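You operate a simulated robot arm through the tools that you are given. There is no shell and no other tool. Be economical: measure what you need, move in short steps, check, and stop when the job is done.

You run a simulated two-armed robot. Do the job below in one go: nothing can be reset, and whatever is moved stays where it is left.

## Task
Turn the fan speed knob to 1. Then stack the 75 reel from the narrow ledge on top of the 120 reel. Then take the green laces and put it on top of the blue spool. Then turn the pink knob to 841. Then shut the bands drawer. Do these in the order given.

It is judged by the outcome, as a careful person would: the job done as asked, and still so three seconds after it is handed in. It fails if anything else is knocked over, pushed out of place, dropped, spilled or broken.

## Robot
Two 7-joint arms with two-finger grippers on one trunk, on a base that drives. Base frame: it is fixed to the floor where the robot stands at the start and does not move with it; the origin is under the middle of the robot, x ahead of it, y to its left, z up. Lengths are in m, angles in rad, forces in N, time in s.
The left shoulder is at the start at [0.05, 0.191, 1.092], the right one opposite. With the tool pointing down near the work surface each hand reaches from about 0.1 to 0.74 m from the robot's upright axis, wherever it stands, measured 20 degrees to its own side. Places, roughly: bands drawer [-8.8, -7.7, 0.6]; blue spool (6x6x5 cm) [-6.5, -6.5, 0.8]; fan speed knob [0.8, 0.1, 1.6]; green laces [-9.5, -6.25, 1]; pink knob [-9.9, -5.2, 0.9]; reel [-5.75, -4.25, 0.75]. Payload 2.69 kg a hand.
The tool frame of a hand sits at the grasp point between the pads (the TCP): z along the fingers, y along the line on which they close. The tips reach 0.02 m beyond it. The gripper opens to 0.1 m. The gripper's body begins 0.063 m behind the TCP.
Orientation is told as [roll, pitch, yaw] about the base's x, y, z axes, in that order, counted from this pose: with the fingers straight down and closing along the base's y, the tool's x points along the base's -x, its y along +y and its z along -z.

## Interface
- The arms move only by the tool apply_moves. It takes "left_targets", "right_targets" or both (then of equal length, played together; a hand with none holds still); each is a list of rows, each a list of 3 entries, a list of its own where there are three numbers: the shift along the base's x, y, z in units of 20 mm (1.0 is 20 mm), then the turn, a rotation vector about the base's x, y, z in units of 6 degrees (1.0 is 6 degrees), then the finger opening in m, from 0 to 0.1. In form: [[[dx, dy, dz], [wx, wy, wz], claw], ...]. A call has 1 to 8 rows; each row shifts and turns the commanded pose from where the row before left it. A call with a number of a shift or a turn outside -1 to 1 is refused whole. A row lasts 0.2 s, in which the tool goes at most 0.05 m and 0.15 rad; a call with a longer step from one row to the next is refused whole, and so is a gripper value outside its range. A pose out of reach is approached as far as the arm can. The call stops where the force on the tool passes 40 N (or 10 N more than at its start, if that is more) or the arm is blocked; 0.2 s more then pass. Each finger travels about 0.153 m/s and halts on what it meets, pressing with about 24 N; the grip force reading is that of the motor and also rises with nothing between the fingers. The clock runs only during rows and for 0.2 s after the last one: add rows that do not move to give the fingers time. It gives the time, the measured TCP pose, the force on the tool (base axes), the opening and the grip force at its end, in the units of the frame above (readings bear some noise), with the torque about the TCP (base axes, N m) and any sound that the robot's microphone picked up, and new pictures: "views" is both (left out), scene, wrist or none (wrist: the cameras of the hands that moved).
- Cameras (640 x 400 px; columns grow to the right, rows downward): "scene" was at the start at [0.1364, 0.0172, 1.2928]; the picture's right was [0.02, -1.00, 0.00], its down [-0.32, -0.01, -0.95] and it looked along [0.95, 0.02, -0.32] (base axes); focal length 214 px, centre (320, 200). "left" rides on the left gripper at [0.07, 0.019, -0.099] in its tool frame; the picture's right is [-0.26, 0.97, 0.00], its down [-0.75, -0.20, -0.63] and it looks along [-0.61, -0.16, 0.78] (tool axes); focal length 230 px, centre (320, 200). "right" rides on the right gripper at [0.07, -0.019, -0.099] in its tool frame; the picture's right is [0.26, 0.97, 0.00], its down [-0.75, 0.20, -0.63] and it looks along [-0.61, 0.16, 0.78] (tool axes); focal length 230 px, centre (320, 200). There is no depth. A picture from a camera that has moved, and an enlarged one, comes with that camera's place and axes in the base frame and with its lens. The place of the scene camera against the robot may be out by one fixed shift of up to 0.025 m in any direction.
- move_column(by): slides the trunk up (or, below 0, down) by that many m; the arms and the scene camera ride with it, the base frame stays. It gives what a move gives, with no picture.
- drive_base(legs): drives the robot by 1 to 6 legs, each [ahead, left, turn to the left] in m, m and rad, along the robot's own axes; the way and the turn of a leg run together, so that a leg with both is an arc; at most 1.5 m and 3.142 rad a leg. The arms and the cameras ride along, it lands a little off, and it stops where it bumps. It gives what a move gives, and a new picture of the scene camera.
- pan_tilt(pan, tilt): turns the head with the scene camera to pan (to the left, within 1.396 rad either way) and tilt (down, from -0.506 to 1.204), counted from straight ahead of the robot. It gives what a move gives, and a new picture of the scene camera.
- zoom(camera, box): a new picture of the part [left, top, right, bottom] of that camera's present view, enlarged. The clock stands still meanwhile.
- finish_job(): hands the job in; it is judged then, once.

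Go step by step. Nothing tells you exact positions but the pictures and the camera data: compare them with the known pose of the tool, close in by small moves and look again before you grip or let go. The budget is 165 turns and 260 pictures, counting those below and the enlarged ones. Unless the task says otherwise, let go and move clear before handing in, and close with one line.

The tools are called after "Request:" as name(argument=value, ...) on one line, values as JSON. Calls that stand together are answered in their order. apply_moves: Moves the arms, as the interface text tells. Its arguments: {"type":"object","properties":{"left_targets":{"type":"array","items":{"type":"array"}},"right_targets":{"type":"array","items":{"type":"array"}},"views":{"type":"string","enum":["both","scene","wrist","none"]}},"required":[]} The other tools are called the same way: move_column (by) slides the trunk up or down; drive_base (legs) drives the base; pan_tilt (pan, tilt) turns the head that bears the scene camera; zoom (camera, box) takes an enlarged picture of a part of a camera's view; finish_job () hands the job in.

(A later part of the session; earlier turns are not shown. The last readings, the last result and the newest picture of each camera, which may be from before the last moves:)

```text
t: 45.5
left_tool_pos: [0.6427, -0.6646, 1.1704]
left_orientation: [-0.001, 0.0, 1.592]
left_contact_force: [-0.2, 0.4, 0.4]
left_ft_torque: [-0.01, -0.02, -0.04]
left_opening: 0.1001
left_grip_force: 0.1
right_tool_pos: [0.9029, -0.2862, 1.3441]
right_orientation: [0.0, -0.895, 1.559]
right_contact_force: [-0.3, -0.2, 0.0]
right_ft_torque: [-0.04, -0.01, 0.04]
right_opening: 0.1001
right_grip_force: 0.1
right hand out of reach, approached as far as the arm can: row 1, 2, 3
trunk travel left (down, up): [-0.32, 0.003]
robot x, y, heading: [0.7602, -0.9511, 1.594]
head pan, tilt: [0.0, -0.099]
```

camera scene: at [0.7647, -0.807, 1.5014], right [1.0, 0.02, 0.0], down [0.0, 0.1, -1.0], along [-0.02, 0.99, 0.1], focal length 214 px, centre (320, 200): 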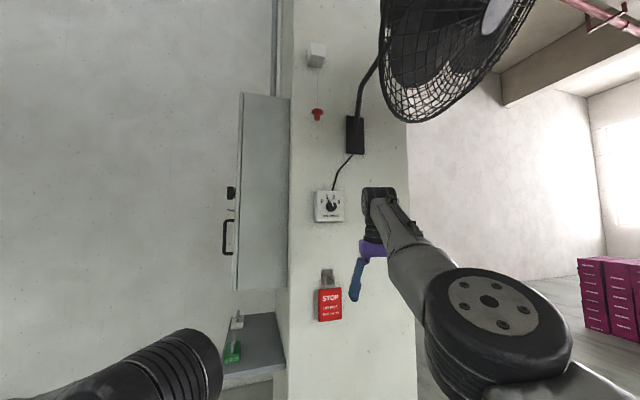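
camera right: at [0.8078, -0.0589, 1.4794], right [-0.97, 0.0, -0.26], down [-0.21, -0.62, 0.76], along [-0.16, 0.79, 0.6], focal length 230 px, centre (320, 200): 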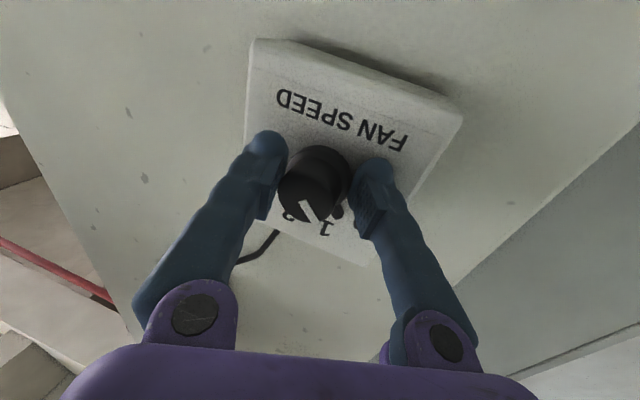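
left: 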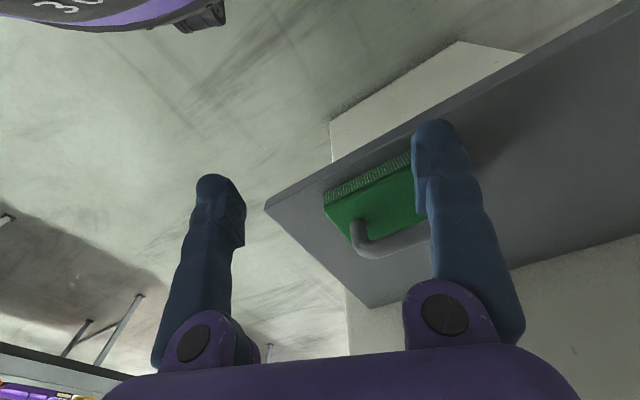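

That freed the arm. I'll retract it at this pitch, then tip it down.

Request:
apply_moves(right_targets=[[[0, -1, 0], [0, 0, 0], 0.1], [[0, -1, 0], [0, 0, 0], 0.1], [[0, -1, 0], [0, 0, 0], 0.1], [[0, -1, 0], [0, 0, 0], 0.1], [[0, -1, 0], [0, 0, 0], 0.1], [[0, -1, 0], [0, 0, 0], 0.1], [[0, -1, 0], [0, 0, 0], 0.1], [[0, -1, 0], [0, 0, 0], 0.1]], views="none")

Request:
apply_moves(right_targets=[[[0, -1, 0], [0, 0, 0], 0.1], [[0, -1, 0], [-1, 0, 0], 0.1], [[0, -1, 0], [-1, 0, 0], 0.1], [[0, 0, 0], [-1, 0, 0], 0.1], [[0, 0, 0], [-1, 0, 0], 0.1], [[0, 0, 0], [-1, 0, 0], 0.1], [[0, 0, 0], [-1, 0, 0], 0.1], [[0, 0, 0], [-1, 0, 0], 0.1]], views="none")

```text
t: 47.3
left_tool_pos: [0.6426, -0.6659, 1.1698]
left_orientation: [0.002, 0.001, 1.594]
left_contact_force: [-0.1, 0.2, -0.2]
left_ft_torque: [0.02, -0.04, 0.0]
left_opening: 0.0999
left_grip_force: 0.1
right_tool_pos: [0.9031, -0.3698, 1.3103]
right_orientation: [0.0, -0.897, 1.557]
right_contact_force: [0.2, 0.5, -0.1]
right_ft_torque: [0.04, 0.0, 0.01]
right_opening: 0.1
right_grip_force: 0.1
right hand out of reach, approached as far as the arm can: row 4, 5, 6, 7, 8
trunk travel left (down, up): [-0.32, 0.003]
robot x, y, heading: [0.7612, -0.9484, 1.596]
head pan, tilt: [0.0, -0.099]
```

```text
t: 49.1
left_tool_pos: [0.6432, -0.6666, 1.1705]
left_orientation: [0.002, 0.001, 1.594]
left_contact_force: [-1.0, 0.8, 0.7]
left_ft_torque: [0.0, -0.01, -0.01]
left_opening: 0.1002
left_grip_force: 0.2
right_tool_pos: [0.9054, -0.2814, 1.2458]
right_orientation: [-0.01, -0.161, 1.562]
right_contact_force: [-0.2, 0.0, 0.0]
right_ft_torque: [0.0, -0.05, 0.01]
right_opening: 0.0998
right_grip_force: 0.1
right hand out of reach, approached as far as the arm can: row 1, 2, 3, 4, 5, 6, 7
trunk travel left (down, up): [-0.32, 0.003]
robot x, y, heading: [0.7633, -0.948, 1.593]
head pan, tilt: [0.0, -0.099]
```

Request:
apply_moves(right_targets=[[[0, 0, -1], [0, 0, 0], 0.1], [[0, 0, -1], [0, 0, 0], 0.1], [[0, 0, -1], [0, 0, 0], 0.1], [[0, 0, -1], [0, 0, 0], 0.1], [[0, 0, -1], [0, 0, 0], 0.1], [[0, 0, -1], [0, 0, 0], 0.1], [[0, 0, -1], [0, 0, 0], 0.1], [[0, 0, -1], [0, 0, 0], 0.1]], views="scene")

```text
t: 50.9
left_tool_pos: [0.6428, -0.6657, 1.1699]
left_orientation: [0.0, -0.001, 1.592]
left_contact_force: [-0.4, -0.4, -0.1]
left_ft_torque: [-0.01, -0.01, -0.05]
left_opening: 0.0999
left_grip_force: 0.1
right_tool_pos: [0.9076, -0.2805, 1.0865]
right_orientation: [-0.008, -0.161, 1.562]
right_contact_force: [-0.4, -0.4, 0.5]
right_ft_torque: [0.02, 0.01, -0.05]
right_opening: 0.1002
right_grip_force: 0.0
trunk travel left (down, up): [-0.32, 0.003]
robot x, y, heading: [0.7618, -0.9461, 1.598]
head pan, tilt: [0.0, -0.099]
camera scene: at [0.7648, -0.8064, 1.5013], right [1.0, 0.02, 0.0], down [0.0, 0.1, -1.0], along [-0.02, 0.99, 0.1], focal length 214 px, centre (320, 200)
```

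scene: 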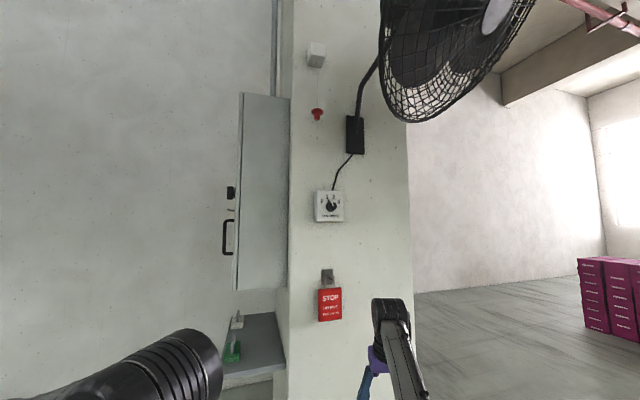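

Now it follows commands. I'll bring the hand back toward the body at this lower height and level it.

Request:
apply_moves(right_targets=[[[0, -1, 0], [-1, 0, 0], 0.1], [[0, -1, 0], [-0.5, 0, 0], 0.1], [[0, -1, 0], [0, 0, 0], 0.1], [[0, -1, 0], [0, 0, 0], 0.1], [[0, -1, 0], [0, 0, 0], 0.1], [[0, -1, 0], [0, 0, 0], 0.1], [[0, -1, 0], [0, 0, 0], 0.1], [[0, -1, 0], [0, 0, 0], 0.1]], views="none")

Request:
apply_moves(right_targets=[[[0, -1, 0.5], [0, 0, 0], 0.1], [[0, -1, 0.5], [0, 0, 0], 0.1], [[0, -1, 0.5], [0, 0, 0], 0.1], [[0, -1, 0.5], [0, 0, 0], 0.1], [[0, -1, 0.5], [0, 0, 0], 0.1], [[0, -1, 0.5], [0, 0, 0], 0.1], [[0, -0.5, 0.5], [0, 0, 0], 0.1], [[0, 0, 0], [0, 0, 0], 0.1]], views="none")

Request:
pan_tilt(pan=1.39, tilt=0.25)

```text
t: 52.7
left_tool_pos: [0.642, -0.6653, 1.17]
left_orientation: [0.0, -0.002, 1.593]
left_contact_force: [-0.6, 0.3, -0.2]
left_ft_torque: [0.01, -0.05, -0.01]
left_opening: 0.1001
left_grip_force: 0.1
right_tool_pos: [0.9127, -0.3295, 1.0353]
right_orientation: [-0.011, -0.005, 1.563]
right_contact_force: [0.0, 0.4, 0.1]
right_ft_torque: [0.01, -0.01, 0.02]
right_opening: 0.1002
right_grip_force: 0.0
right hand out of reach, approached as far as the arm can: row 2, 3, 4, 5, 6, 7, 8
trunk travel left (down, up): [-0.32, 0.003]
robot x, y, heading: [0.7636, -0.9494, 1.592]
head pan, tilt: [0.0, -0.099]
```

```text
t: 54.5
left_tool_pos: [0.644, -0.6658, 1.1714]
left_orientation: [0.0, 0.001, 1.594]
left_contact_force: [-0.7, -0.1, 0.2]
left_ft_torque: [0.03, 0.02, -0.03]
left_opening: 0.0999
left_grip_force: 0.1
right_tool_pos: [0.9152, -0.3289, 1.038]
right_orientation: [-0.009, -0.003, 1.564]
right_contact_force: [0.6, -0.7, 0.2]
right_ft_torque: [0.0, -0.03, -0.02]
right_opening: 0.0999
right_grip_force: 0.1
right hand out of reach, approached as far as the arm can: row 1, 2, 3, 4, 5, 6, 7
trunk travel left (down, up): [-0.32, 0.003]
robot x, y, heading: [0.763, -0.9506, 1.593]
head pan, tilt: [0.0, -0.099]
```

```text
t: 56.0
left_tool_pos: [0.644, -0.6649, 1.1693]
left_orientation: [0.0, 0.0, 1.593]
left_contact_force: [0.7, 0.7, -1.2]
left_ft_torque: [0.0, 0.01, 0.01]
left_opening: 0.0999
left_grip_force: 0.2
right_tool_pos: [0.9153, -0.3283, 1.0372]
right_orientation: [-0.008, -0.003, 1.562]
right_contact_force: [0.8, 0.4, -0.1]
right_ft_torque: [0.01, -0.01, -0.01]
right_opening: 0.1
right_grip_force: 0.0
trunk travel left (down, up): [-0.32, 0.003]
robot x, y, heading: [0.7674, -0.9473, 1.595]
head pan, tilt: [1.389, 0.25]
camera scene: at [0.6745, -0.8788, 1.4695], right [0.16, 0.99, 0.0], down [0.24, -0.04, -0.97], along [-0.96, 0.15, -0.25], focal length 214 px, centre (320, 200)
```

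scene: 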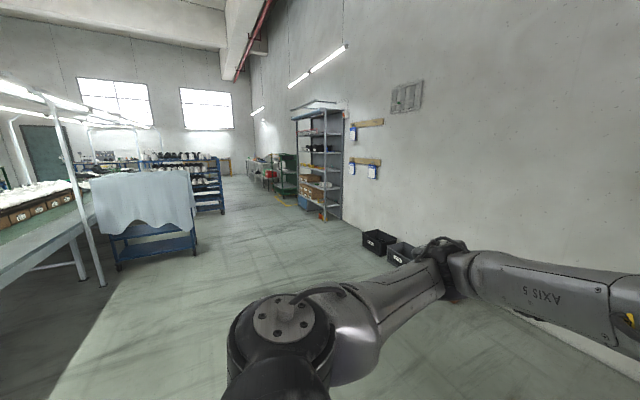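

The right arm won't fold in. I'll look at its configuration.

Request:
pan_tilt(pan=-0.5, tilt=0.7)

```text
t: 57.9
left_tool_pos: [0.6431, -0.6659, 1.1693]
left_orientation: [-0.001, 0.0, 1.594]
left_contact_force: [-0.2, -0.4, -0.8]
left_ft_torque: [0.0, -0.01, 0.0]
left_opening: 0.1002
left_grip_force: 0.0
right_tool_pos: [0.9152, -0.3281, 1.0379]
right_orientation: [-0.012, -0.004, 1.562]
right_contact_force: [-0.1, 0.6, -0.5]
right_ft_torque: [-0.01, 0.0, -0.03]
right_opening: 0.0999
right_grip_force: 0.1
trunk travel left (down, up): [-0.32, 0.003]
robot x, y, heading: [0.7647, -0.9464, 1.591]
head pan, tilt: [-0.499, 0.7]
camera scene: at [0.8056, -0.8183, 1.4287], right [0.89, -0.46, 0.0], down [-0.3, -0.57, -0.77], along [0.35, 0.68, -0.64], focal length 214 px, centre (320, 200)
```

scene: 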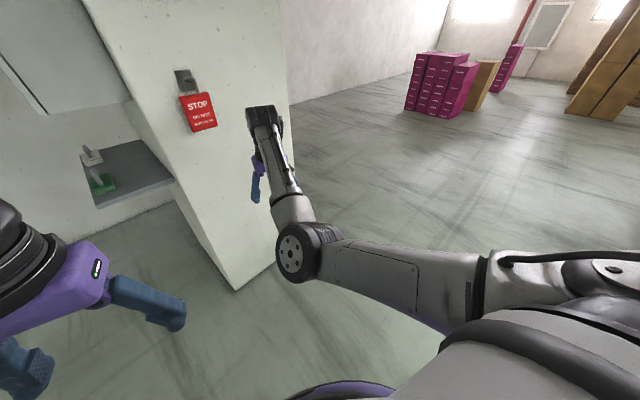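

The elbow has swung inward. I'll sweep the hand out to the right to open that joint up.

Request:
apply_moves(right_targets=[[[1, 0.5, 0], [0, 0, 0], 0.1], [[1, 0.5, 0], [0, 0, 0], 0.1], [[1, 0.5, 0], [0, 0, 0], 0.1], [[1, 0.5, 0], [0, 0, 0], 0.1], [[1, 0.5, 0], [0, 0, 0], 0.1], [[1, 0, 0], [0, 0, 0], 0.1], [[1, 0, 0], [0, 0, 0], 0.1], [[1, 0, 0], [0, 0, 0], 0.1]], views="none")

Request:
apply_moves(right_targets=[[[1, 0, 0], [0, 0, -1], 0.1], [[1, 0, 0], [0, 0, -1], 0.1], [[1, 0, 0], [0, 0, -1], 0.1], [[1, 0, 0], [0, 0, -1], 0.1], [[1, 0, 0], [0, 0, -1], 0.1], [[1, 0, 0], [0, 0, -1], 0.1], [[1, 0, 0], [0, 0, 0], 0.1], [[1, 0, 0], [0, 0, 0], 0.1]], views="scene")

```text
t: 59.7
left_tool_pos: [0.6426, -0.6653, 1.1684]
left_orientation: [-0.001, 0.0, 1.594]
left_contact_force: [0.0, 0.1, 0.1]
left_ft_torque: [-0.02, 0.03, -0.02]
left_opening: 0.1
left_grip_force: 0.0
right_tool_pos: [1.0731, -0.2785, 1.038]
right_orientation: [-0.009, -0.002, 1.566]
right_contact_force: [0.0, -0.5, 0.1]
right_ft_torque: [-0.02, 0.0, 0.02]
right_opening: 0.1002
right_grip_force: 0.0
trunk travel left (down, up): [-0.32, 0.003]
robot x, y, heading: [0.7609, -0.9515, 1.593]
head pan, tilt: [-0.499, 0.7]
```

```text
t: 61.5
left_tool_pos: [0.6407, -0.6677, 1.1696]
left_orientation: [0.0, -0.001, 1.593]
left_contact_force: [-0.5, -0.3, 0.3]
left_ft_torque: [0.05, -0.01, 0.01]
left_opening: 0.1001
left_grip_force: 0.1
right_tool_pos: [1.235, -0.2781, 1.038]
right_orientation: [-0.008, -0.008, 0.934]
right_contact_force: [-0.4, 0.6, 0.5]
right_ft_torque: [0.02, 0.02, 0.01]
right_opening: 0.0998
right_grip_force: 0.0
trunk travel left (down, up): [-0.32, 0.003]
robot x, y, heading: [0.7659, -0.9478, 1.591]
head pan, tilt: [-0.499, 0.7]
camera scene: at [0.806, -0.819, 1.4287], right [0.89, -0.46, 0.0], down [-0.3, -0.57, -0.77], along [0.35, 0.68, -0.64], focal length 214 px, centre (320, 200)
```

scene: 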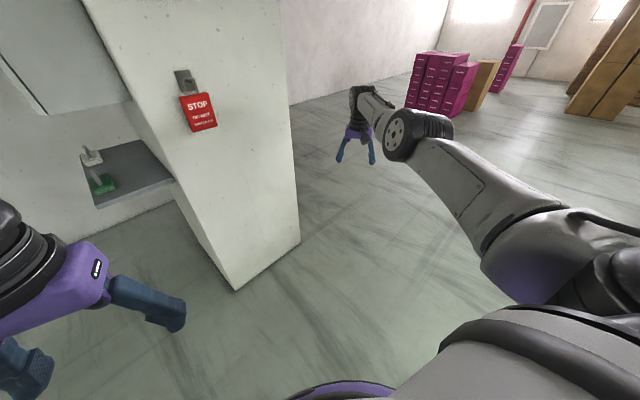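

The hand moves freely now and the elbow is outside. I'll bring it back in.

Request:
apply_moves(right_targets=[[[0, -1, 0], [0, 0, 0], 0.1], [[0, -1, 0], [0, 0, 0], 0.1], [[0, -1, 0], [0, 0, 0], 0.1], [[0, -1, 0], [0, 0, 0], 0.1], [[-0.5, -1, 0], [0, 0, 0], 0.1], [[-0.5, -1, 0], [0, 0, 0], 0.1], [[-0.5, -1, 0], [0, 0, 0], 0.1], [[-0.5, -1, 0], [0, 0, 0], 0.1]], views="none")

Request:
apply_moves(right_targets=[[[-0.8, -1, 0.3], [0, 0, 1], 0.1], [[-0.8, -1, 0.3], [0, 0, 1], 0.1], [[-0.8, -1, 0.3], [0, 0, 1], 0.1], [[-0.8, -1, 0.3], [0, 0, 1], 0.1], [[-0.8, -1, 0.3], [0, 0, 1], 0.1], [[-0.8, -0.5, 0.3], [0, 0, 1], 0.1], [[-0.8, 0, 0.3], [0, 0, 0], 0.1], [[-0.8, 0, 0.3], [0, 0, 0], 0.1]], views="scene")

```text
t: 63.3
left_tool_pos: [0.6436, -0.6665, 1.171]
left_orientation: [0.001, -0.001, 1.594]
left_contact_force: [0.2, -0.6, 0.5]
left_ft_torque: [0.01, 0.0, 0.04]
left_opening: 0.0999
left_grip_force: 0.0
right_tool_pos: [1.2413, -0.2809, 1.0345]
right_orientation: [-0.011, -0.004, 0.934]
right_contact_force: [-1.7, 0.1, -1.0]
right_ft_torque: [0.0, 0.0, 0.02]
right_opening: 0.1001
right_grip_force: 0.1
right hand out of reach, approached as far as the arm can: row 1, 2, 3, 4, 5, 6, 7, 8
trunk travel left (down, up): [-0.32, 0.003]
robot x, y, heading: [0.7636, -0.9481, 1.593]
head pan, tilt: [-0.499, 0.7]
```

```text
t: 65.1
left_tool_pos: [0.6422, -0.6652, 1.1697]
left_orientation: [-0.001, -0.001, 1.593]
left_contact_force: [0.5, -0.3, -0.1]
left_ft_torque: [0.0, -0.01, -0.02]
left_opening: 0.1002
left_grip_force: 0.1
right_tool_pos: [1.1529, -0.2554, 1.0826]
right_orientation: [-0.007, 0.001, 1.561]
right_contact_force: [0.1, 0.1, 0.4]
right_ft_torque: [-0.03, 0.0, 0.01]
right_opening: 0.1
right_grip_force: 0.0
right hand out of reach, approached as far as the arm can: row 1, 2, 3, 4, 5, 6, 8
trunk travel left (down, up): [-0.32, 0.003]
robot x, y, heading: [0.7671, -0.9486, 1.599]
head pan, tilt: [-0.499, 0.7]
camera scene: at [0.8052, -0.8183, 1.4287], right [0.89, -0.46, 0.0], down [-0.3, -0.57, -0.77], along [0.35, 0.68, -0.64], focal length 214 px, centre (320, 200)
```

scene: 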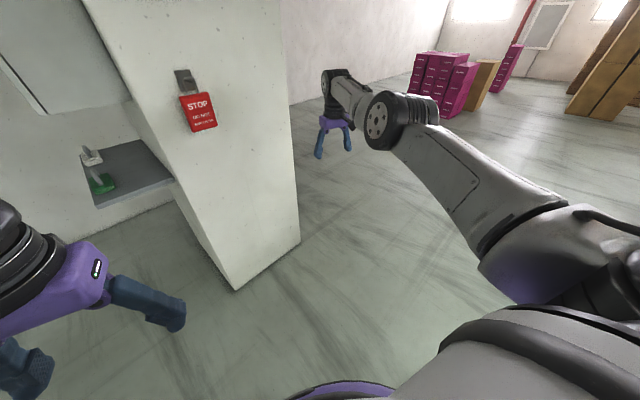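

Folding in at this height is blocked. I'll lower the hand to work-surface height, where the tool-down pose is easy, and pull in from there.

Request:
apply_moves(right_targets=[[[0, 0, -1], [0, 0, 0], 0.1], [[0, 0, -1], [0, 0, 0], 0.1], [[0, 0, -1], [0, 0, 0], 0.1], [[0, 0, -1], [0, 0, 0], 0.1], [[0, 0, -1], [0, 0, 0], 0.1], [[0, 0, -1], [0, 0, 0], 0.1], [[0, 0, -1], [0, 0, 0], 0.1], [[0, 0, -1], [0, 0, 0], 0.1]], views="none")

Request:
apply_moves(right_targets=[[[0, 0, -1], [0, 0, 0], 0.1], [[0, 0, -1], [0, 0, 0], 0.1], [[0, 0, -1], [0, 0, 0], 0.1], [[0, -1, -1], [0, 0, 0], 0.1], [[0, -1, -1], [0, 0, 0], 0.1], [[0, -1, -1], [0, 0, 0], 0.1], [[0, -1, 0], [0, 0, 0], 0.1], [[0, -1, 0], [0, 0, 0], 0.1]], views="scene")

```text
t: 66.9
left_tool_pos: [0.6425, -0.6651, 1.1704]
left_orientation: [0.001, -0.001, 1.592]
left_contact_force: [0.1, 0.4, 0.1]
left_ft_torque: [-0.01, -0.02, 0.02]
left_opening: 0.0999
left_grip_force: 0.1
right_tool_pos: [1.1496, -0.2662, 0.9244]
right_orientation: [-0.008, -0.005, 1.562]
right_contact_force: [-0.1, 0.0, 0.6]
right_ft_torque: [-0.02, -0.02, 0.01]
right_opening: 0.1001
right_grip_force: 0.0
right hand out of reach, approached as far as the arm can: row 6, 7, 8
trunk travel left (down, up): [-0.32, 0.003]
robot x, y, heading: [0.7638, -0.9485, 1.594]
head pan, tilt: [-0.499, 0.7]
```

```text
t: 68.7
left_tool_pos: [0.642, -0.6662, 1.1708]
left_orientation: [0.002, 0.001, 1.593]
left_contact_force: [1.0, -0.2, -1.0]
left_ft_torque: [0.04, -0.01, -0.01]
left_opening: 0.1
left_grip_force: 0.0
right_tool_pos: [1.1476, -0.3834, 0.8096]
right_orientation: [-0.009, -0.005, 1.562]
right_contact_force: [0.0, 1.3, -1.3]
right_ft_torque: [0.04, 0.01, 0.0]
right_opening: 0.1
right_grip_force: 0.1
right hand out of reach, approached as far as the arm can: row 1, 2, 3
trunk travel left (down, up): [-0.32, 0.003]
robot x, y, heading: [0.768, -0.9517, 1.595]
head pan, tilt: [-0.499, 0.7]
camera scene: at [0.8059, -0.8186, 1.4287], right [0.89, -0.46, 0.0], down [-0.3, -0.57, -0.77], along [0.35, 0.68, -0.64], focal length 214 px, centre (320, 200)
```

scene: 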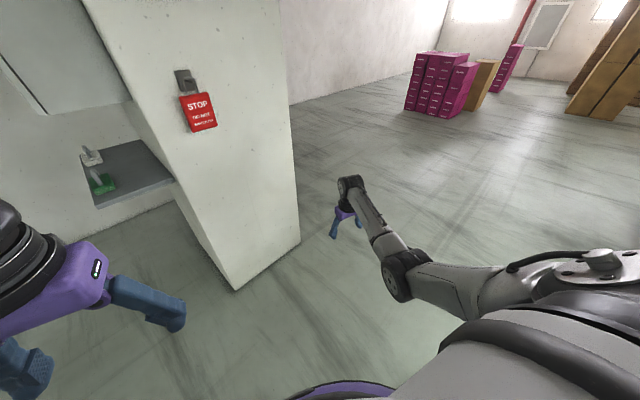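

Request:
apply_moves(right_targets=[[[-0.3, -1, 0], [0, 0, 0], 0.1], [[-0.3, -1, 0], [0, 0, 0], 0.1], [[-0.3, -1, 0], [0, 0, 0], 0.1], [[-0.3, -1, 0], [0, 0, 0], 0.1], [[-0.5, -1, 0], [0, 0, 0], 0.1], [[-0.5, -1, 0], [0, 0, 0], 0.1], [[-0.5, -1, 0], [0, 0, 0], 0.1], [[-0.5, -1, 0], [0, 0, 0], 0.1]], views="scene")

```text
t: 70.5
left_tool_pos: [0.6426, -0.6665, 1.1696]
left_orientation: [0.0, 0.001, 1.594]
left_contact_force: [0.6, -0.6, 0.8]
left_ft_torque: [0.01, 0.05, -0.02]
left_opening: 0.1
left_grip_force: 0.1
right_tool_pos: [1.0836, -0.5439, 0.8094]
right_orientation: [-0.012, -0.005, 1.562]
right_contact_force: [0.7, 0.1, 0.0]
right_ft_torque: [0.01, 0.02, 0.02]
right_opening: 0.0998
right_grip_force: 0.1
trunk travel left (down, up): [-0.32, 0.003]
robot x, y, heading: [0.7624, -0.9505, 1.59]
head pan, tilt: [-0.499, 0.7]
camera scene: at [0.8056, -0.8188, 1.4288], right [0.89, -0.46, 0.0], down [-0.3, -0.57, -0.77], along [0.35, 0.68, -0.64], focal length 214 px, centre (320, 200)
```

scene: 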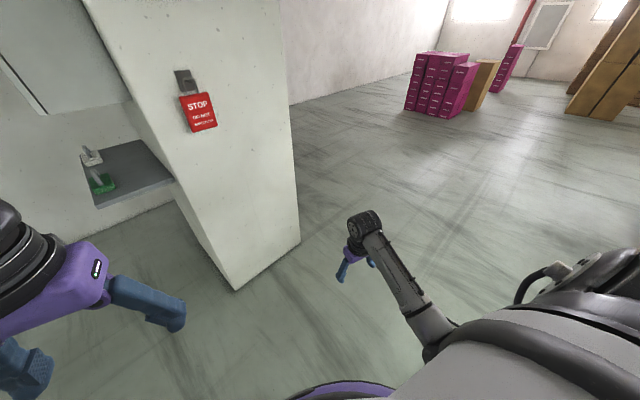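

The arm is tucked again. I'll turn to face -x, toward the rest of the workshop, and survey.

Request:
drive_base(legs=[[0, 0, 1.55]])

Request:
pan_tilt(pan=0.3, tilt=0.2)

```text
t: 74.7
left_tool_pos: [0.4813, -1.0692, 1.1711]
left_orientation: [0.001, 0.001, -3.125]
left_contact_force: [-0.4, 0.1, 0.2]
left_ft_torque: [0.0, -0.01, 0.02]
left_opening: 0.1001
left_grip_force: 0.1
right_tool_pos: [0.3602, -0.6281, 0.8105]
right_orientation: [-0.008, -0.003, 3.126]
right_contact_force: [0.0, -0.8, -0.8]
right_ft_torque: [-0.03, -0.01, 0.01]
right_opening: 0.1
right_grip_force: 0.1
trunk travel left (down, up): [-0.32, 0.003]
robot x, y, heading: [0.7677, -0.949, -3.125]
head pan, tilt: [-0.499, 0.7]
camera scene: at [0.6523, -0.895, 1.4287], right [0.46, 0.89, 0.0], down [0.57, -0.3, -0.76], along [-0.68, 0.36, -0.64], focal length 214 px, centre (320, 200)
```

scene: 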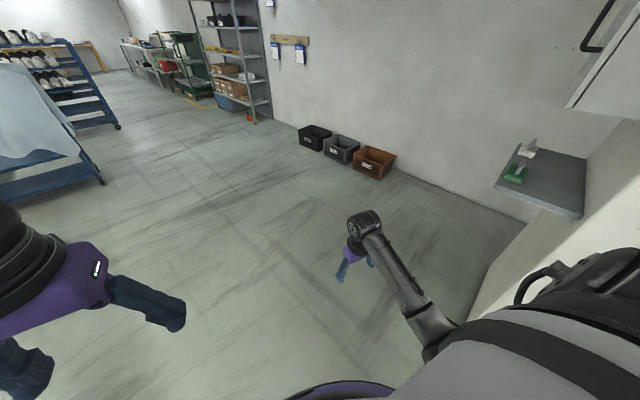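

```text
t: 75.8
left_tool_pos: [0.4802, -1.0696, 1.1694]
left_orientation: [-0.001, -0.001, -3.126]
left_contact_force: [0.0, 0.5, -0.3]
left_ft_torque: [-0.03, 0.01, -0.03]
left_opening: 0.1001
left_grip_force: 0.1
right_tool_pos: [0.3607, -0.629, 0.8092]
right_orientation: [-0.008, -0.005, 3.13]
right_contact_force: [0.7, -0.8, -0.2]
right_ft_torque: [0.0, -0.01, -0.02]
right_opening: 0.0999
right_grip_force: 0.0
trunk travel left (down, up): [-0.32, 0.003]
robot x, y, heading: [0.7594, -0.9495, -3.125]
head pan, tilt: [0.3, 0.201]
camera scene: at [0.6389, -0.9633, 1.474], right [-0.31, 0.95, 0.0], down [0.19, 0.06, -0.98], along [-0.93, -0.3, -0.2], focal length 214 px, centre (320, 200)
```

scene: 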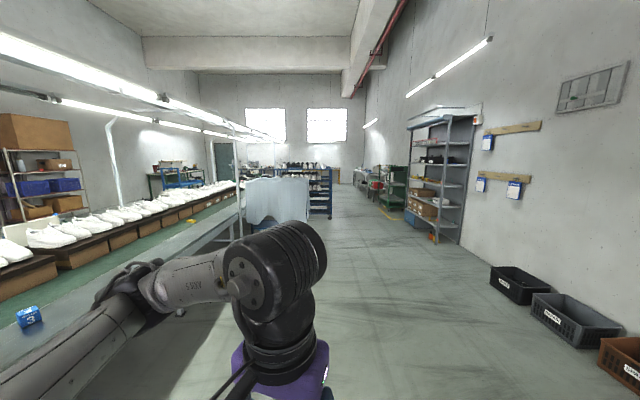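

Request:
zoom(camera="scene", box=[140, 120, 460, 260])

```text
2.00 times, centred on (300, 190) of scene
camera zoom: at [0.6389, -0.9633, 1.474], right [-0.31, 0.95, 0.0], down [0.19, 0.06, -0.98], along [-0.93, -0.3, -0.2], focal length 429 px, centre (360, 220)
```

zoom: 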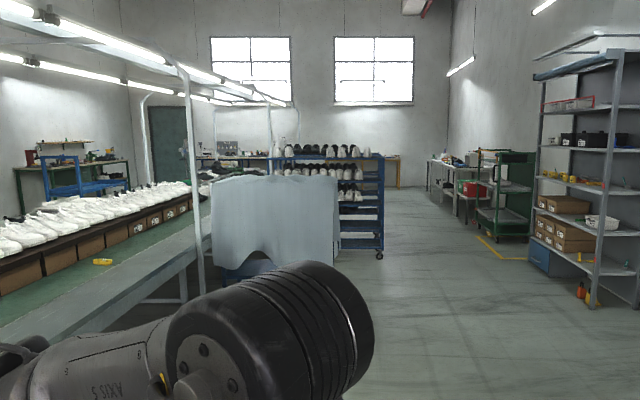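

The aisle runs along y≈-1.2, between the cart and shoe rack (edge y≈-2.2) and the shelves (y≈-0.1). I'll drive down it to about x=-3.7.

Request:
drive_base(legs=[[1.5, 0.1, 0], [1.5, 0.1, 0], [1.4, 0, 0]])

Request:
pan_tilt(pan=0.9, tilt=0.2)

```text
refused: leg 1 is longer than a leg can be; nothing moved
```

```text
t: 76.8
left_tool_pos: [0.4797, -1.0691, 1.1701]
left_orientation: [0.0, 0.0, -3.127]
left_contact_force: [0.1, 0.2, 0.6]
left_ft_torque: [0.0, 0.01, 0.04]
left_opening: 0.0998
left_grip_force: 0.1
right_tool_pos: [0.3599, -0.6272, 0.8103]
right_orientation: [-0.009, -0.004, 3.126]
right_contact_force: [0.4, 0.2, -0.9]
right_ft_torque: [0.01, 0.01, -0.04]
right_opening: 0.0999
right_grip_force: 0.1
trunk travel left (down, up): [-0.32, 0.003]
robot x, y, heading: [0.7662, -0.9539, -3.127]
head pan, tilt: [0.901, 0.201]
camera scene: at [0.6708, -1.0083, 1.4741], right [-0.79, 0.61, 0.0], down [0.12, 0.16, -0.98], along [-0.6, -0.78, -0.2], focal length 214 px, centre (320, 200)
```

scene: 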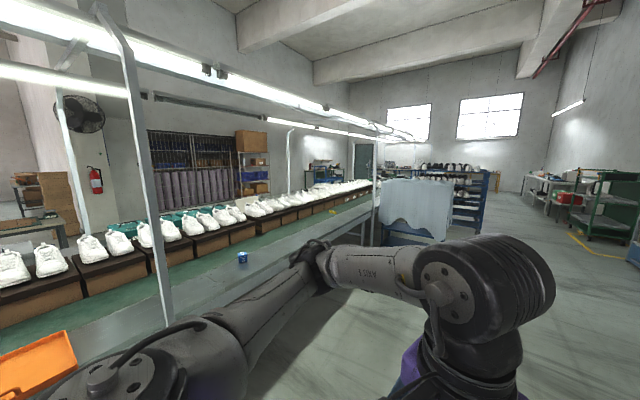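

Request:
drive_base(legs=[[1.45, 0.1, 0], [1.45, 0.1, 0], [1.45, 0, 0]])

Request:
pan_tilt(pan=0.5, tilt=0.2)

```text
t: 98.0
left_tool_pos: [-3.9448, -1.3062, 1.1698]
left_orientation: [0.001, 0.0, -3.139]
left_contact_force: [-0.2, 0.4, -0.3]
left_ft_torque: [0.0, 0.0, 0.03]
left_opening: 0.1004
left_grip_force: 0.0
right_tool_pos: [-4.0569, -0.8643, 0.809]
right_orientation: [-0.009, -0.003, 3.114]
right_contact_force: [-0.1, 0.0, 0.3]
right_ft_torque: [0.0, 0.0, -0.01]
right_opening: 0.1003
right_grip_force: 0.0
trunk travel left (down, up): [-0.32, 0.003]
robot x, y, heading: [-3.6559, -1.1887, -3.143]
head pan, tilt: [0.901, 0.201]
camera scene: at [-3.7529, -1.2481, 1.4741], right [-0.79, 0.62, 0.0], down [0.12, 0.16, -0.98], along [-0.61, -0.77, -0.2], focal length 214 px, centre (320, 200)
```

scene: 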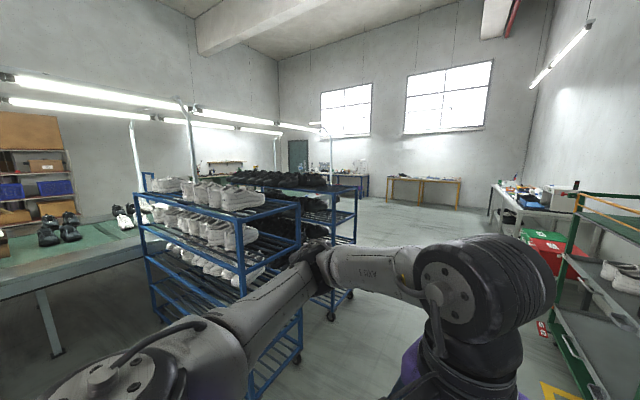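

```text
t: 98.9
left_tool_pos: [-3.9438, -1.305, 1.1704]
left_orientation: [0.0, 0.0, -3.139]
left_contact_force: [-0.5, 0.2, 0.0]
left_ft_torque: [-0.02, 0.0, 0.0]
left_opening: 0.1001
left_grip_force: 0.1
right_tool_pos: [-4.0569, -0.8634, 0.8096]
right_orientation: [-0.011, -0.003, 3.115]
right_contact_force: [-0.5, 0.2, -0.8]
right_ft_torque: [-0.01, 0.03, 0.02]
right_opening: 0.1
right_grip_force: 0.1
trunk travel left (down, up): [-0.32, 0.003]
robot x, y, heading: [-3.6568, -1.1909, -3.135]
head pan, tilt: [0.499, 0.201]
camera scene: at [-3.7767, -1.2198, 1.4741], right [-0.48, 0.88, 0.0], down [0.17, 0.1, -0.98], along [-0.86, -0.47, -0.2], focal length 214 px, centre (320, 200)
```

scene: 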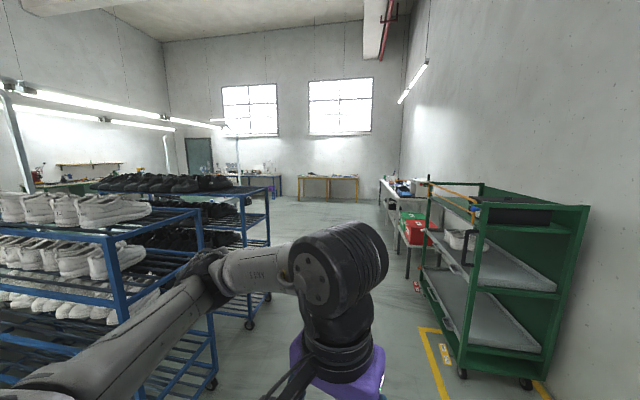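

I'll continue along the passage between the racks and the green trolley, centred near y≈-1.75.

Request:
drive_base(legs=[[0.9, 0.5, 0], [1.3, 0.05, 0]])

Request:
pan_tilt(pan=1.3, tilt=0.25)

```text
t: 110.5
left_tool_pos: [-6.1813, -1.8873, 1.1697]
left_orientation: [0.0, -0.002, -3.118]
left_contact_force: [-0.4, -0.3, -0.5]
left_ft_torque: [0.02, -0.04, 0.0]
left_opening: 0.0999
left_grip_force: 0.1
right_tool_pos: [-6.3023, -1.4461, 0.8084]
right_orientation: [-0.009, -0.004, 3.136]
right_contact_force: [-0.1, -1.3, 0.3]
right_ft_torque: [-0.01, 0.0, -0.03]
right_opening: 0.1001
right_grip_force: 0.0
trunk travel left (down, up): [-0.32, 0.003]
robot x, y, heading: [-5.8952, -1.7666, -3.118]
head pan, tilt: [0.499, 0.201]
camera scene: at [-6.0152, -1.7964, 1.4741], right [-0.5, 0.87, 0.0], down [0.17, 0.1, -0.98], along [-0.85, -0.49, -0.2], focal length 214 px, centre (320, 200)
```

scene: 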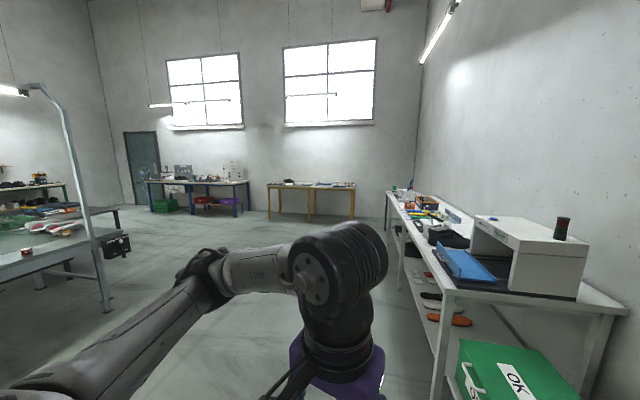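

```text
t: 111.7
left_tool_pos: [-6.1802, -1.8856, 1.17]
left_orientation: [0.0, 0.0, -3.12]
left_contact_force: [-0.3, 0.5, -0.3]
left_ft_torque: [0.02, 0.02, 0.02]
left_opening: 0.1
left_grip_force: 0.0
right_tool_pos: [-6.303, -1.4462, 0.8105]
right_orientation: [-0.01, -0.003, 3.135]
right_contact_force: [0.1, -0.3, -0.1]
right_ft_torque: [0.0, 0.0, -0.01]
right_opening: 0.0999
right_grip_force: 0.0
trunk travel left (down, up): [-0.32, 0.003]
robot x, y, heading: [-5.8973, -1.7624, -3.118]
head pan, tilt: [1.3, 0.25]
camera scene: at [-5.9572, -1.8405, 1.4695], right [-0.97, 0.25, 0.0], down [0.06, 0.24, -0.97], along [-0.24, -0.94, -0.25], focal length 214 px, centre (320, 200)
```

scene: 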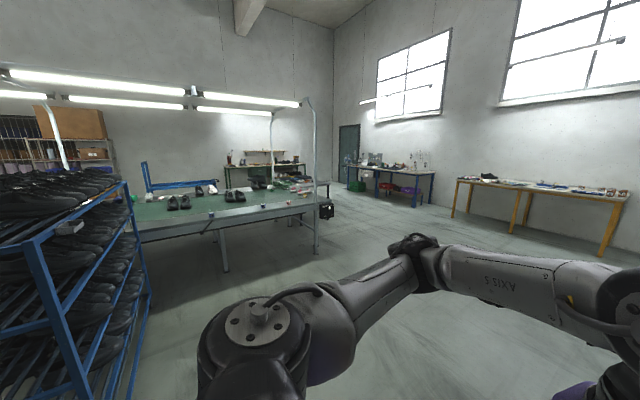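

The reel should project near (248, 212), on the main green table. I'll zoom in.

Request:
zoom(camera="scene", box=[130, 150, 340, 282])

Request:
zoom(camera="scene", box=[330, 120, 640, 270])

```text
3.03 times, centred on (235, 216) of scene
camera zoom: at [-5.9572, -1.8405, 1.4695], right [-0.97, 0.25, 0.0], down [0.06, 0.24, -0.97], along [-0.24, -0.94, -0.25], focal length 650 px, centre (578, 152)
```

zoom: 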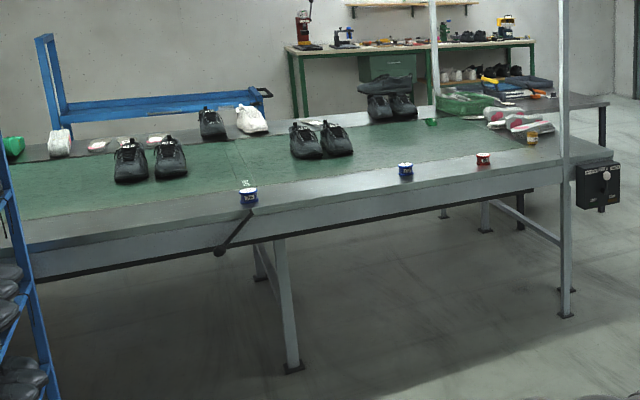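

```text
2.06 times, centred on (485, 195) of scene
camera zoom: at [-5.9572, -1.8405, 1.4695], right [-0.97, 0.25, 0.0], down [0.06, 0.24, -0.97], along [-0.24, -0.94, -0.25], focal length 443 px, centre (-21, 210)
```

zoom: 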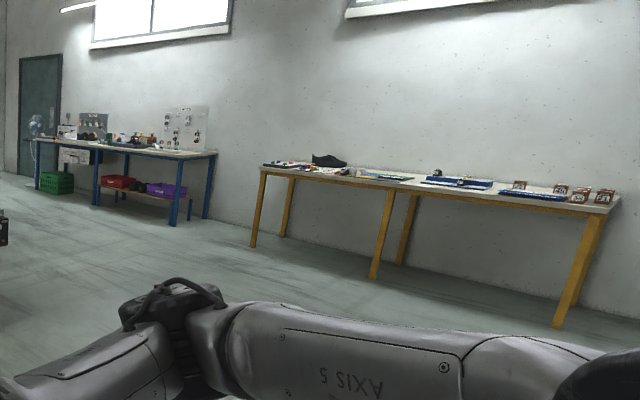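

Small labelled reels stand on the near grey ledge of the main table. I'll raise the right hand for clearance, then turn to face the table (-y) and approach.

Request:
apply_moves(right_targets=[[[0.5, 0, 1], [0, 0, 0], 0.1], [[0.5, 0, 1], [0, 0, 0], 0.1], [[0.5, 0, 1], [0, 0, 0], 0.1], [[0.5, 0, 1], [0, 0, 0], 0.1], [[0.5, 0, 1], [0, 0, 0], 0.1], [[0, 0, 1], [0, 0, 0], 0.1], [[0, 0, 1], [0, 0, 0], 0.1], [[0, 0, 1], [0, 0, 0], 0.1]], views="none")

Request:
drive_base(legs=[[0, 0, 1.55], [1.2, 0, 0]])

Request:
pan_tilt(pan=0, tilt=0.6)

```text
t: 113.7
left_tool_pos: [-6.1795, -1.8884, 1.1736]
left_orientation: [-0.002, 0.002, -3.122]
left_contact_force: [-0.2, -0.7, 0.2]
left_ft_torque: [0.12, -0.04, 0.0]
left_opening: 0.0998
left_grip_force: 0.1
right_tool_pos: [-6.2294, -1.4957, 0.9471]
right_orientation: [0.11, 0.075, -3.113]
right_contact_force: [-0.8, 0.0, 0.7]
right_ft_torque: [0.04, -0.05, 0.04]
right_opening: 0.1002
right_grip_force: 0.1
trunk travel left (down, up): [-0.32, 0.003]
robot x, y, heading: [-5.894, -1.7647, -3.12]
head pan, tilt: [1.3, 0.25]
stopped in row 8 (right hand): the arm was blocked; the commanded pose is now the measured one
```

```text
t: 114.9
left_tool_pos: [-6.1634, -1.9156, 1.1701]
left_orientation: [0.0, 0.003, -3.01]
left_contact_force: [0.1, -0.4, -0.2]
left_ft_torque: [-0.01, -0.01, -0.03]
left_opening: 0.0997
left_grip_force: 0.0
right_tool_pos: [-6.2556, -1.5298, 0.9402]
right_orientation: [0.112, 0.079, -3.004]
right_contact_force: [0.3, 0.2, 0.0]
right_ft_torque: [0.0, 0.02, -0.01]
right_opening: 0.0997
right_grip_force: 0.0
trunk travel left (down, up): [-0.32, 0.003]
robot x, y, heading: [-5.8981, -1.7656, -3.014]
head pan, tilt: [1.3, 0.25]
stopped in leg 1: the robot was blocked; the commanded pose is now the measured one
camera scene: at [-5.9442, -1.8473, 1.4697], right [-0.99, 0.14, 0.0], down [0.03, 0.24, -0.97], along [-0.13, -0.96, -0.25], focal length 214 px, centre (320, 200)
```

scene: 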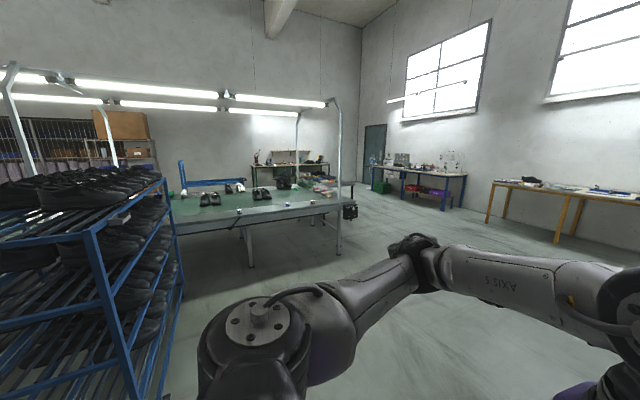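

```text
t: 116.4
left_tool_pos: [-6.1636, -1.9161, 1.1692]
left_orientation: [-0.002, 0.0, -3.009]
left_contact_force: [-0.3, 0.3, -0.5]
left_ft_torque: [-0.01, -0.02, -0.01]
left_opening: 0.1
left_grip_force: 0.0
right_tool_pos: [-6.2557, -1.5302, 0.9421]
right_orientation: [0.111, 0.078, -3.003]
right_contact_force: [0.0, 0.2, -0.4]
right_ft_torque: [0.0, -0.02, -0.01]
right_opening: 0.1001
right_grip_force: 0.0
trunk travel left (down, up): [-0.32, 0.003]
robot x, y, heading: [-5.8943, -1.765, -3.01]
head pan, tilt: [0.0, 0.6]
camera scene: at [-6.0185, -1.7664, 1.4374], right [-0.13, 0.99, 0.0], down [0.56, 0.07, -0.83], along [-0.82, -0.11, -0.56], focal length 214 px, centre (320, 200)
```

scene: 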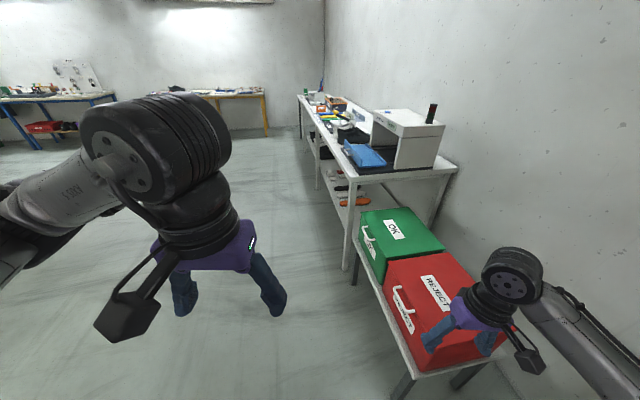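

Both the arm and the base reported being blocked on the right side. I'll look there before moving anything.

Request:
pan_tilt(pan=-0.9, tilt=0.8)

Request:
zoom(camera="right", box=[0, 0, 640, 400])

```text
t: 117.6
left_tool_pos: [-6.1629, -1.9174, 1.1708]
left_orientation: [0.001, 0.0, -3.008]
left_contact_force: [-0.5, -0.5, 0.3]
left_ft_torque: [0.01, 0.01, -0.03]
left_opening: 0.0999
left_grip_force: 0.1
right_tool_pos: [-6.2558, -1.5297, 0.9424]
right_orientation: [0.111, 0.077, -3.002]
right_contact_force: [-0.8, -0.2, 0.2]
right_ft_torque: [-0.01, -0.04, 0.02]
right_opening: 0.1001
right_grip_force: 0.1
trunk travel left (down, up): [-0.32, 0.003]
robot x, y, heading: [-5.8954, -1.7636, -3.007]
head pan, tilt: [-0.901, 0.799]
camera scene: at [-5.9891, -1.6986, 1.4205], right [0.69, 0.72, 0.0], down [0.51, -0.5, -0.7], along [-0.5, 0.48, -0.72], focal length 214 px, centre (320, 200)
```

scene: 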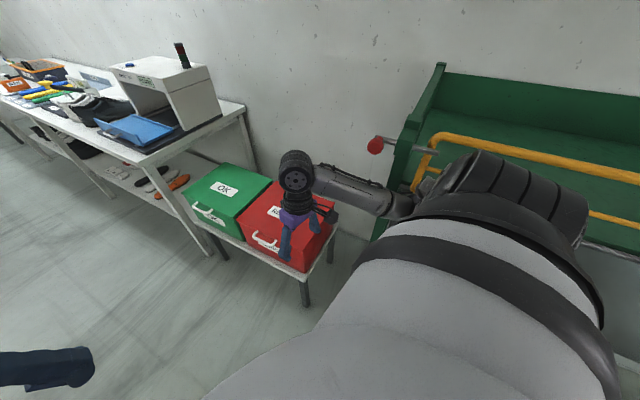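

```text
1.00 times, centred on (320, 200) of right (not enlarged: the box is as wide or as high as the picture)
camera zoom: at [-6.1979, -1.4919, 1.0429], right [0.38, -0.92, 0.13], down [-0.77, -0.24, 0.59], along [-0.51, -0.32, -0.8], focal length 230 px, centre (320, 200)
```

zoom: 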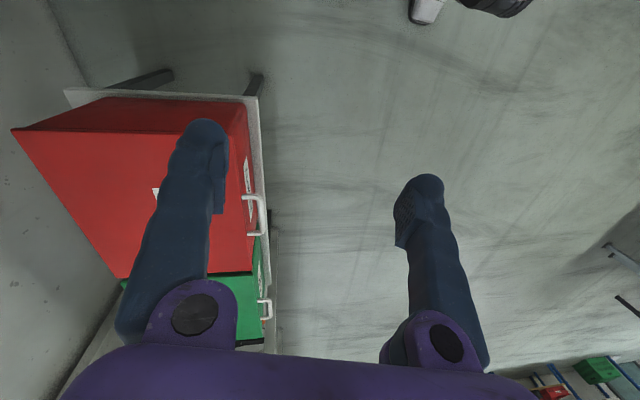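

The right elbow is resting against the green trolley. I'll slide away to the left first, then turn.

Request:
drive_base(legs=[[0.0, 0.5, 0], [0.2, 0.1, 0], [0, 0, 1.43]])

Request:
pan_tilt(pan=-1.39, tilt=0.5)

```text
t: 127.2
left_tool_pos: [-5.8988, -2.6619, 1.1696]
left_orientation: [-0.001, 0.002, -1.578]
left_contact_force: [0.5, 0.2, 0.5]
left_ft_torque: [0.02, -0.03, -0.01]
left_opening: 0.0999
left_grip_force: 0.0
right_tool_pos: [-6.2957, -2.7011, 0.9414]
right_orientation: [0.111, 0.08, -1.572]
right_contact_force: [-1.2, 0.8, 0.7]
right_ft_torque: [-0.02, 0.01, 0.0]
right_opening: 0.0999
right_grip_force: 0.1
trunk travel left (down, up): [-0.32, 0.003]
robot x, y, heading: [-6.0098, -2.3782, -1.575]
head pan, tilt: [-0.901, 0.799]
camera scene: at [-6.0733, -2.4509, 1.4205], right [-0.62, 0.79, 0.0], down [0.56, 0.44, -0.7], along [-0.55, -0.43, -0.72], focal length 214 px, centre (320, 200)
```

scene: 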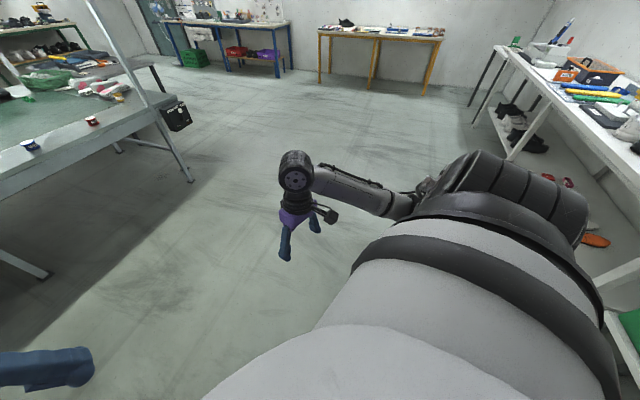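

```text
t: 128.2
left_tool_pos: [-5.8987, -2.6633, 1.1697]
left_orientation: [0.001, 0.003, -1.578]
left_contact_force: [-0.3, -0.6, -0.4]
left_ft_torque: [0.02, 0.0, 0.01]
left_opening: 0.0999
left_grip_force: 0.1
right_tool_pos: [-6.2956, -2.7009, 0.9404]
right_orientation: [0.112, 0.079, -1.572]
right_contact_force: [-0.3, 0.0, -0.1]
right_ft_torque: [-0.01, 0.0, -0.01]
right_opening: 0.0999
right_grip_force: 0.1
trunk travel left (down, up): [-0.32, 0.003]
robot x, y, heading: [-6.0128, -2.3772, -1.578]
head pan, tilt: [-1.389, 0.499]
camera scene: at [-6.0994, -2.4172, 1.4464], right [-0.17, 0.98, 0.0], down [0.47, 0.08, -0.88], along [-0.86, -0.15, -0.48], focal length 214 px, centre (320, 200)
```

scene: 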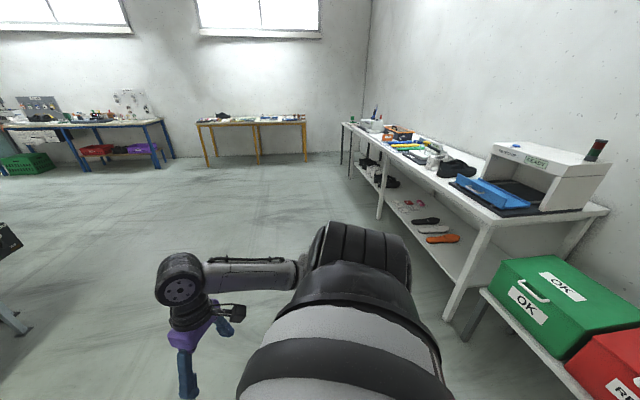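

I'm clear of the trolley and facing the table. I'll look ahead at the reels.

Request:
pan_tilt(pan=0.1, tilt=0.35)

Request:
zoom(camera="scene", box=[150, 110, 470, 310])

```text
t: 129.7
left_tool_pos: [-5.8992, -2.662, 1.1701]
left_orientation: [0.0, 0.003, -1.576]
left_contact_force: [-0.5, 0.1, -0.4]
left_ft_torque: [-0.04, -0.02, 0.01]
left_opening: 0.0999
left_grip_force: 0.0
right_tool_pos: [-6.2956, -2.7015, 0.9417]
right_orientation: [0.113, 0.079, -1.571]
right_contact_force: [0.0, 0.2, -0.3]
right_ft_torque: [0.01, 0.02, 0.01]
right_opening: 0.0998
right_grip_force: 0.2
trunk travel left (down, up): [-0.32, 0.003]
robot x, y, heading: [-6.0137, -2.3782, -1.58]
head pan, tilt: [0.099, 0.351]
camera scene: at [-6.0013, -2.494, 1.4601], right [-1.0, -0.09, 0.0], down [-0.03, 0.34, -0.94], along [0.09, -0.94, -0.34], focal length 214 px, centre (320, 200)
```

scene: 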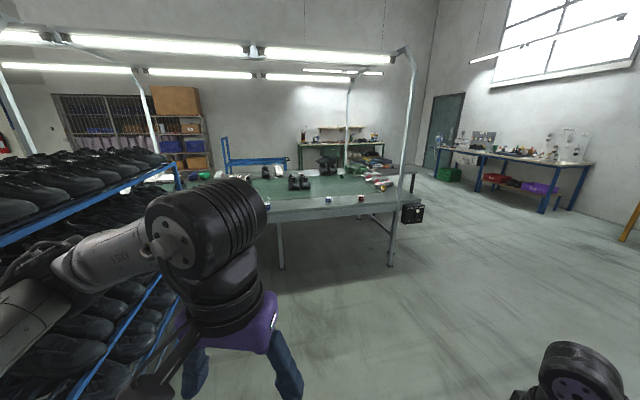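

```text
2.00 times, centred on (310, 210) of scene
camera zoom: at [-6.0013, -2.494, 1.4601], right [-1.0, -0.09, 0.0], down [-0.03, 0.34, -0.94], along [0.09, -0.94, -0.34], focal length 429 px, centre (340, 180)
```

zoom: 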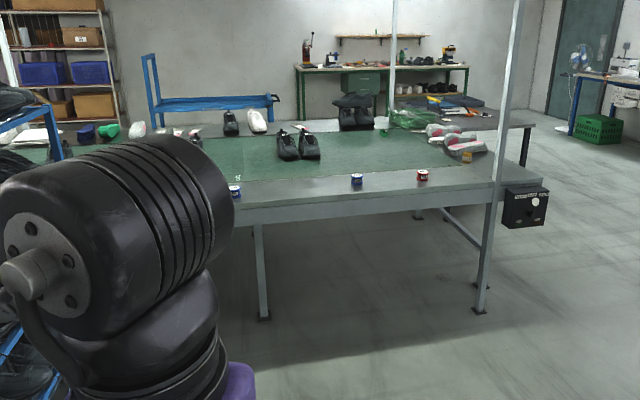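

I'll approach the table, ahead 1.1 m, and look down at the reels.

Request:
drive_base(legs=[[1.1, 0.1, 0]])

Request:
pan_tilt(pan=0.1, tilt=0.7)

```text
t: 135.3
left_tool_pos: [-5.8229, -3.756, 1.1707]
left_orientation: [-0.001, 0.002, -1.597]
left_contact_force: [-0.2, -0.2, 0.4]
left_ft_torque: [-0.02, -0.01, 0.01]
left_opening: 0.1001
left_grip_force: 0.0
right_tool_pos: [-6.2192, -3.7876, 0.9422]
right_orientation: [0.111, 0.079, -1.591]
right_contact_force: [0.2, 0.4, 0.1]
right_ft_torque: [0.01, -0.02, 0.01]
right_opening: 0.1002
right_grip_force: 0.2
trunk travel left (down, up): [-0.32, 0.003]
robot x, y, heading: [-5.9288, -3.4681, -1.596]
head pan, tilt: [0.099, 0.351]
camera scene: at [-5.9214, -3.586, 1.4601], right [-1.0, -0.07, 0.0], down [-0.03, 0.34, -0.94], along [0.07, -0.94, -0.34], focal length 214 px, centre (320, 200)
```

scene: 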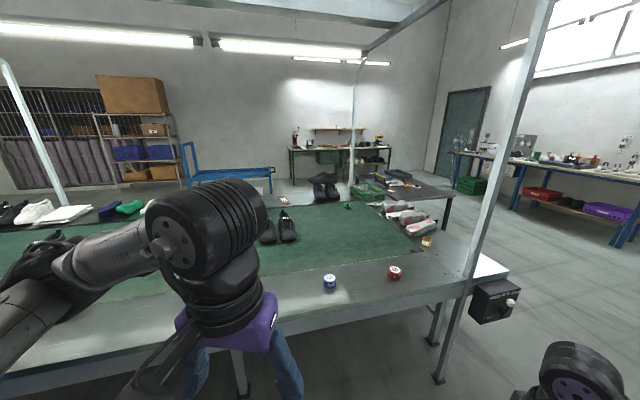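

```text
t: 136.2
left_tool_pos: [-5.8235, -3.7577, 1.1701]
left_orientation: [0.0, 0.003, -1.596]
left_contact_force: [0.1, -0.7, -0.3]
left_ft_torque: [0.02, 0.02, 0.01]
left_opening: 0.1001
left_grip_force: 0.0
right_tool_pos: [-6.22, -3.7876, 0.9407]
right_orientation: [0.113, 0.078, -1.591]
right_contact_force: [-0.1, -0.6, 0.2]
right_ft_torque: [0.0, 0.0, 0.02]
right_opening: 0.1
right_grip_force: 0.0
trunk travel left (down, up): [-0.32, 0.003]
robot x, y, heading: [-5.9334, -3.4684, -1.6]
head pan, tilt: [0.099, 0.7]
camera scene: at [-5.9221, -3.5776, 1.4288], right [-1.0, -0.07, 0.0], down [-0.05, 0.64, -0.77], along [0.06, -0.76, -0.64], focal length 214 px, centre (320, 200)
```

scene: 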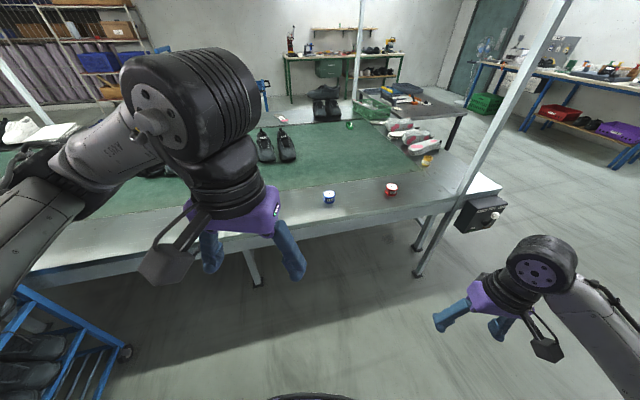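

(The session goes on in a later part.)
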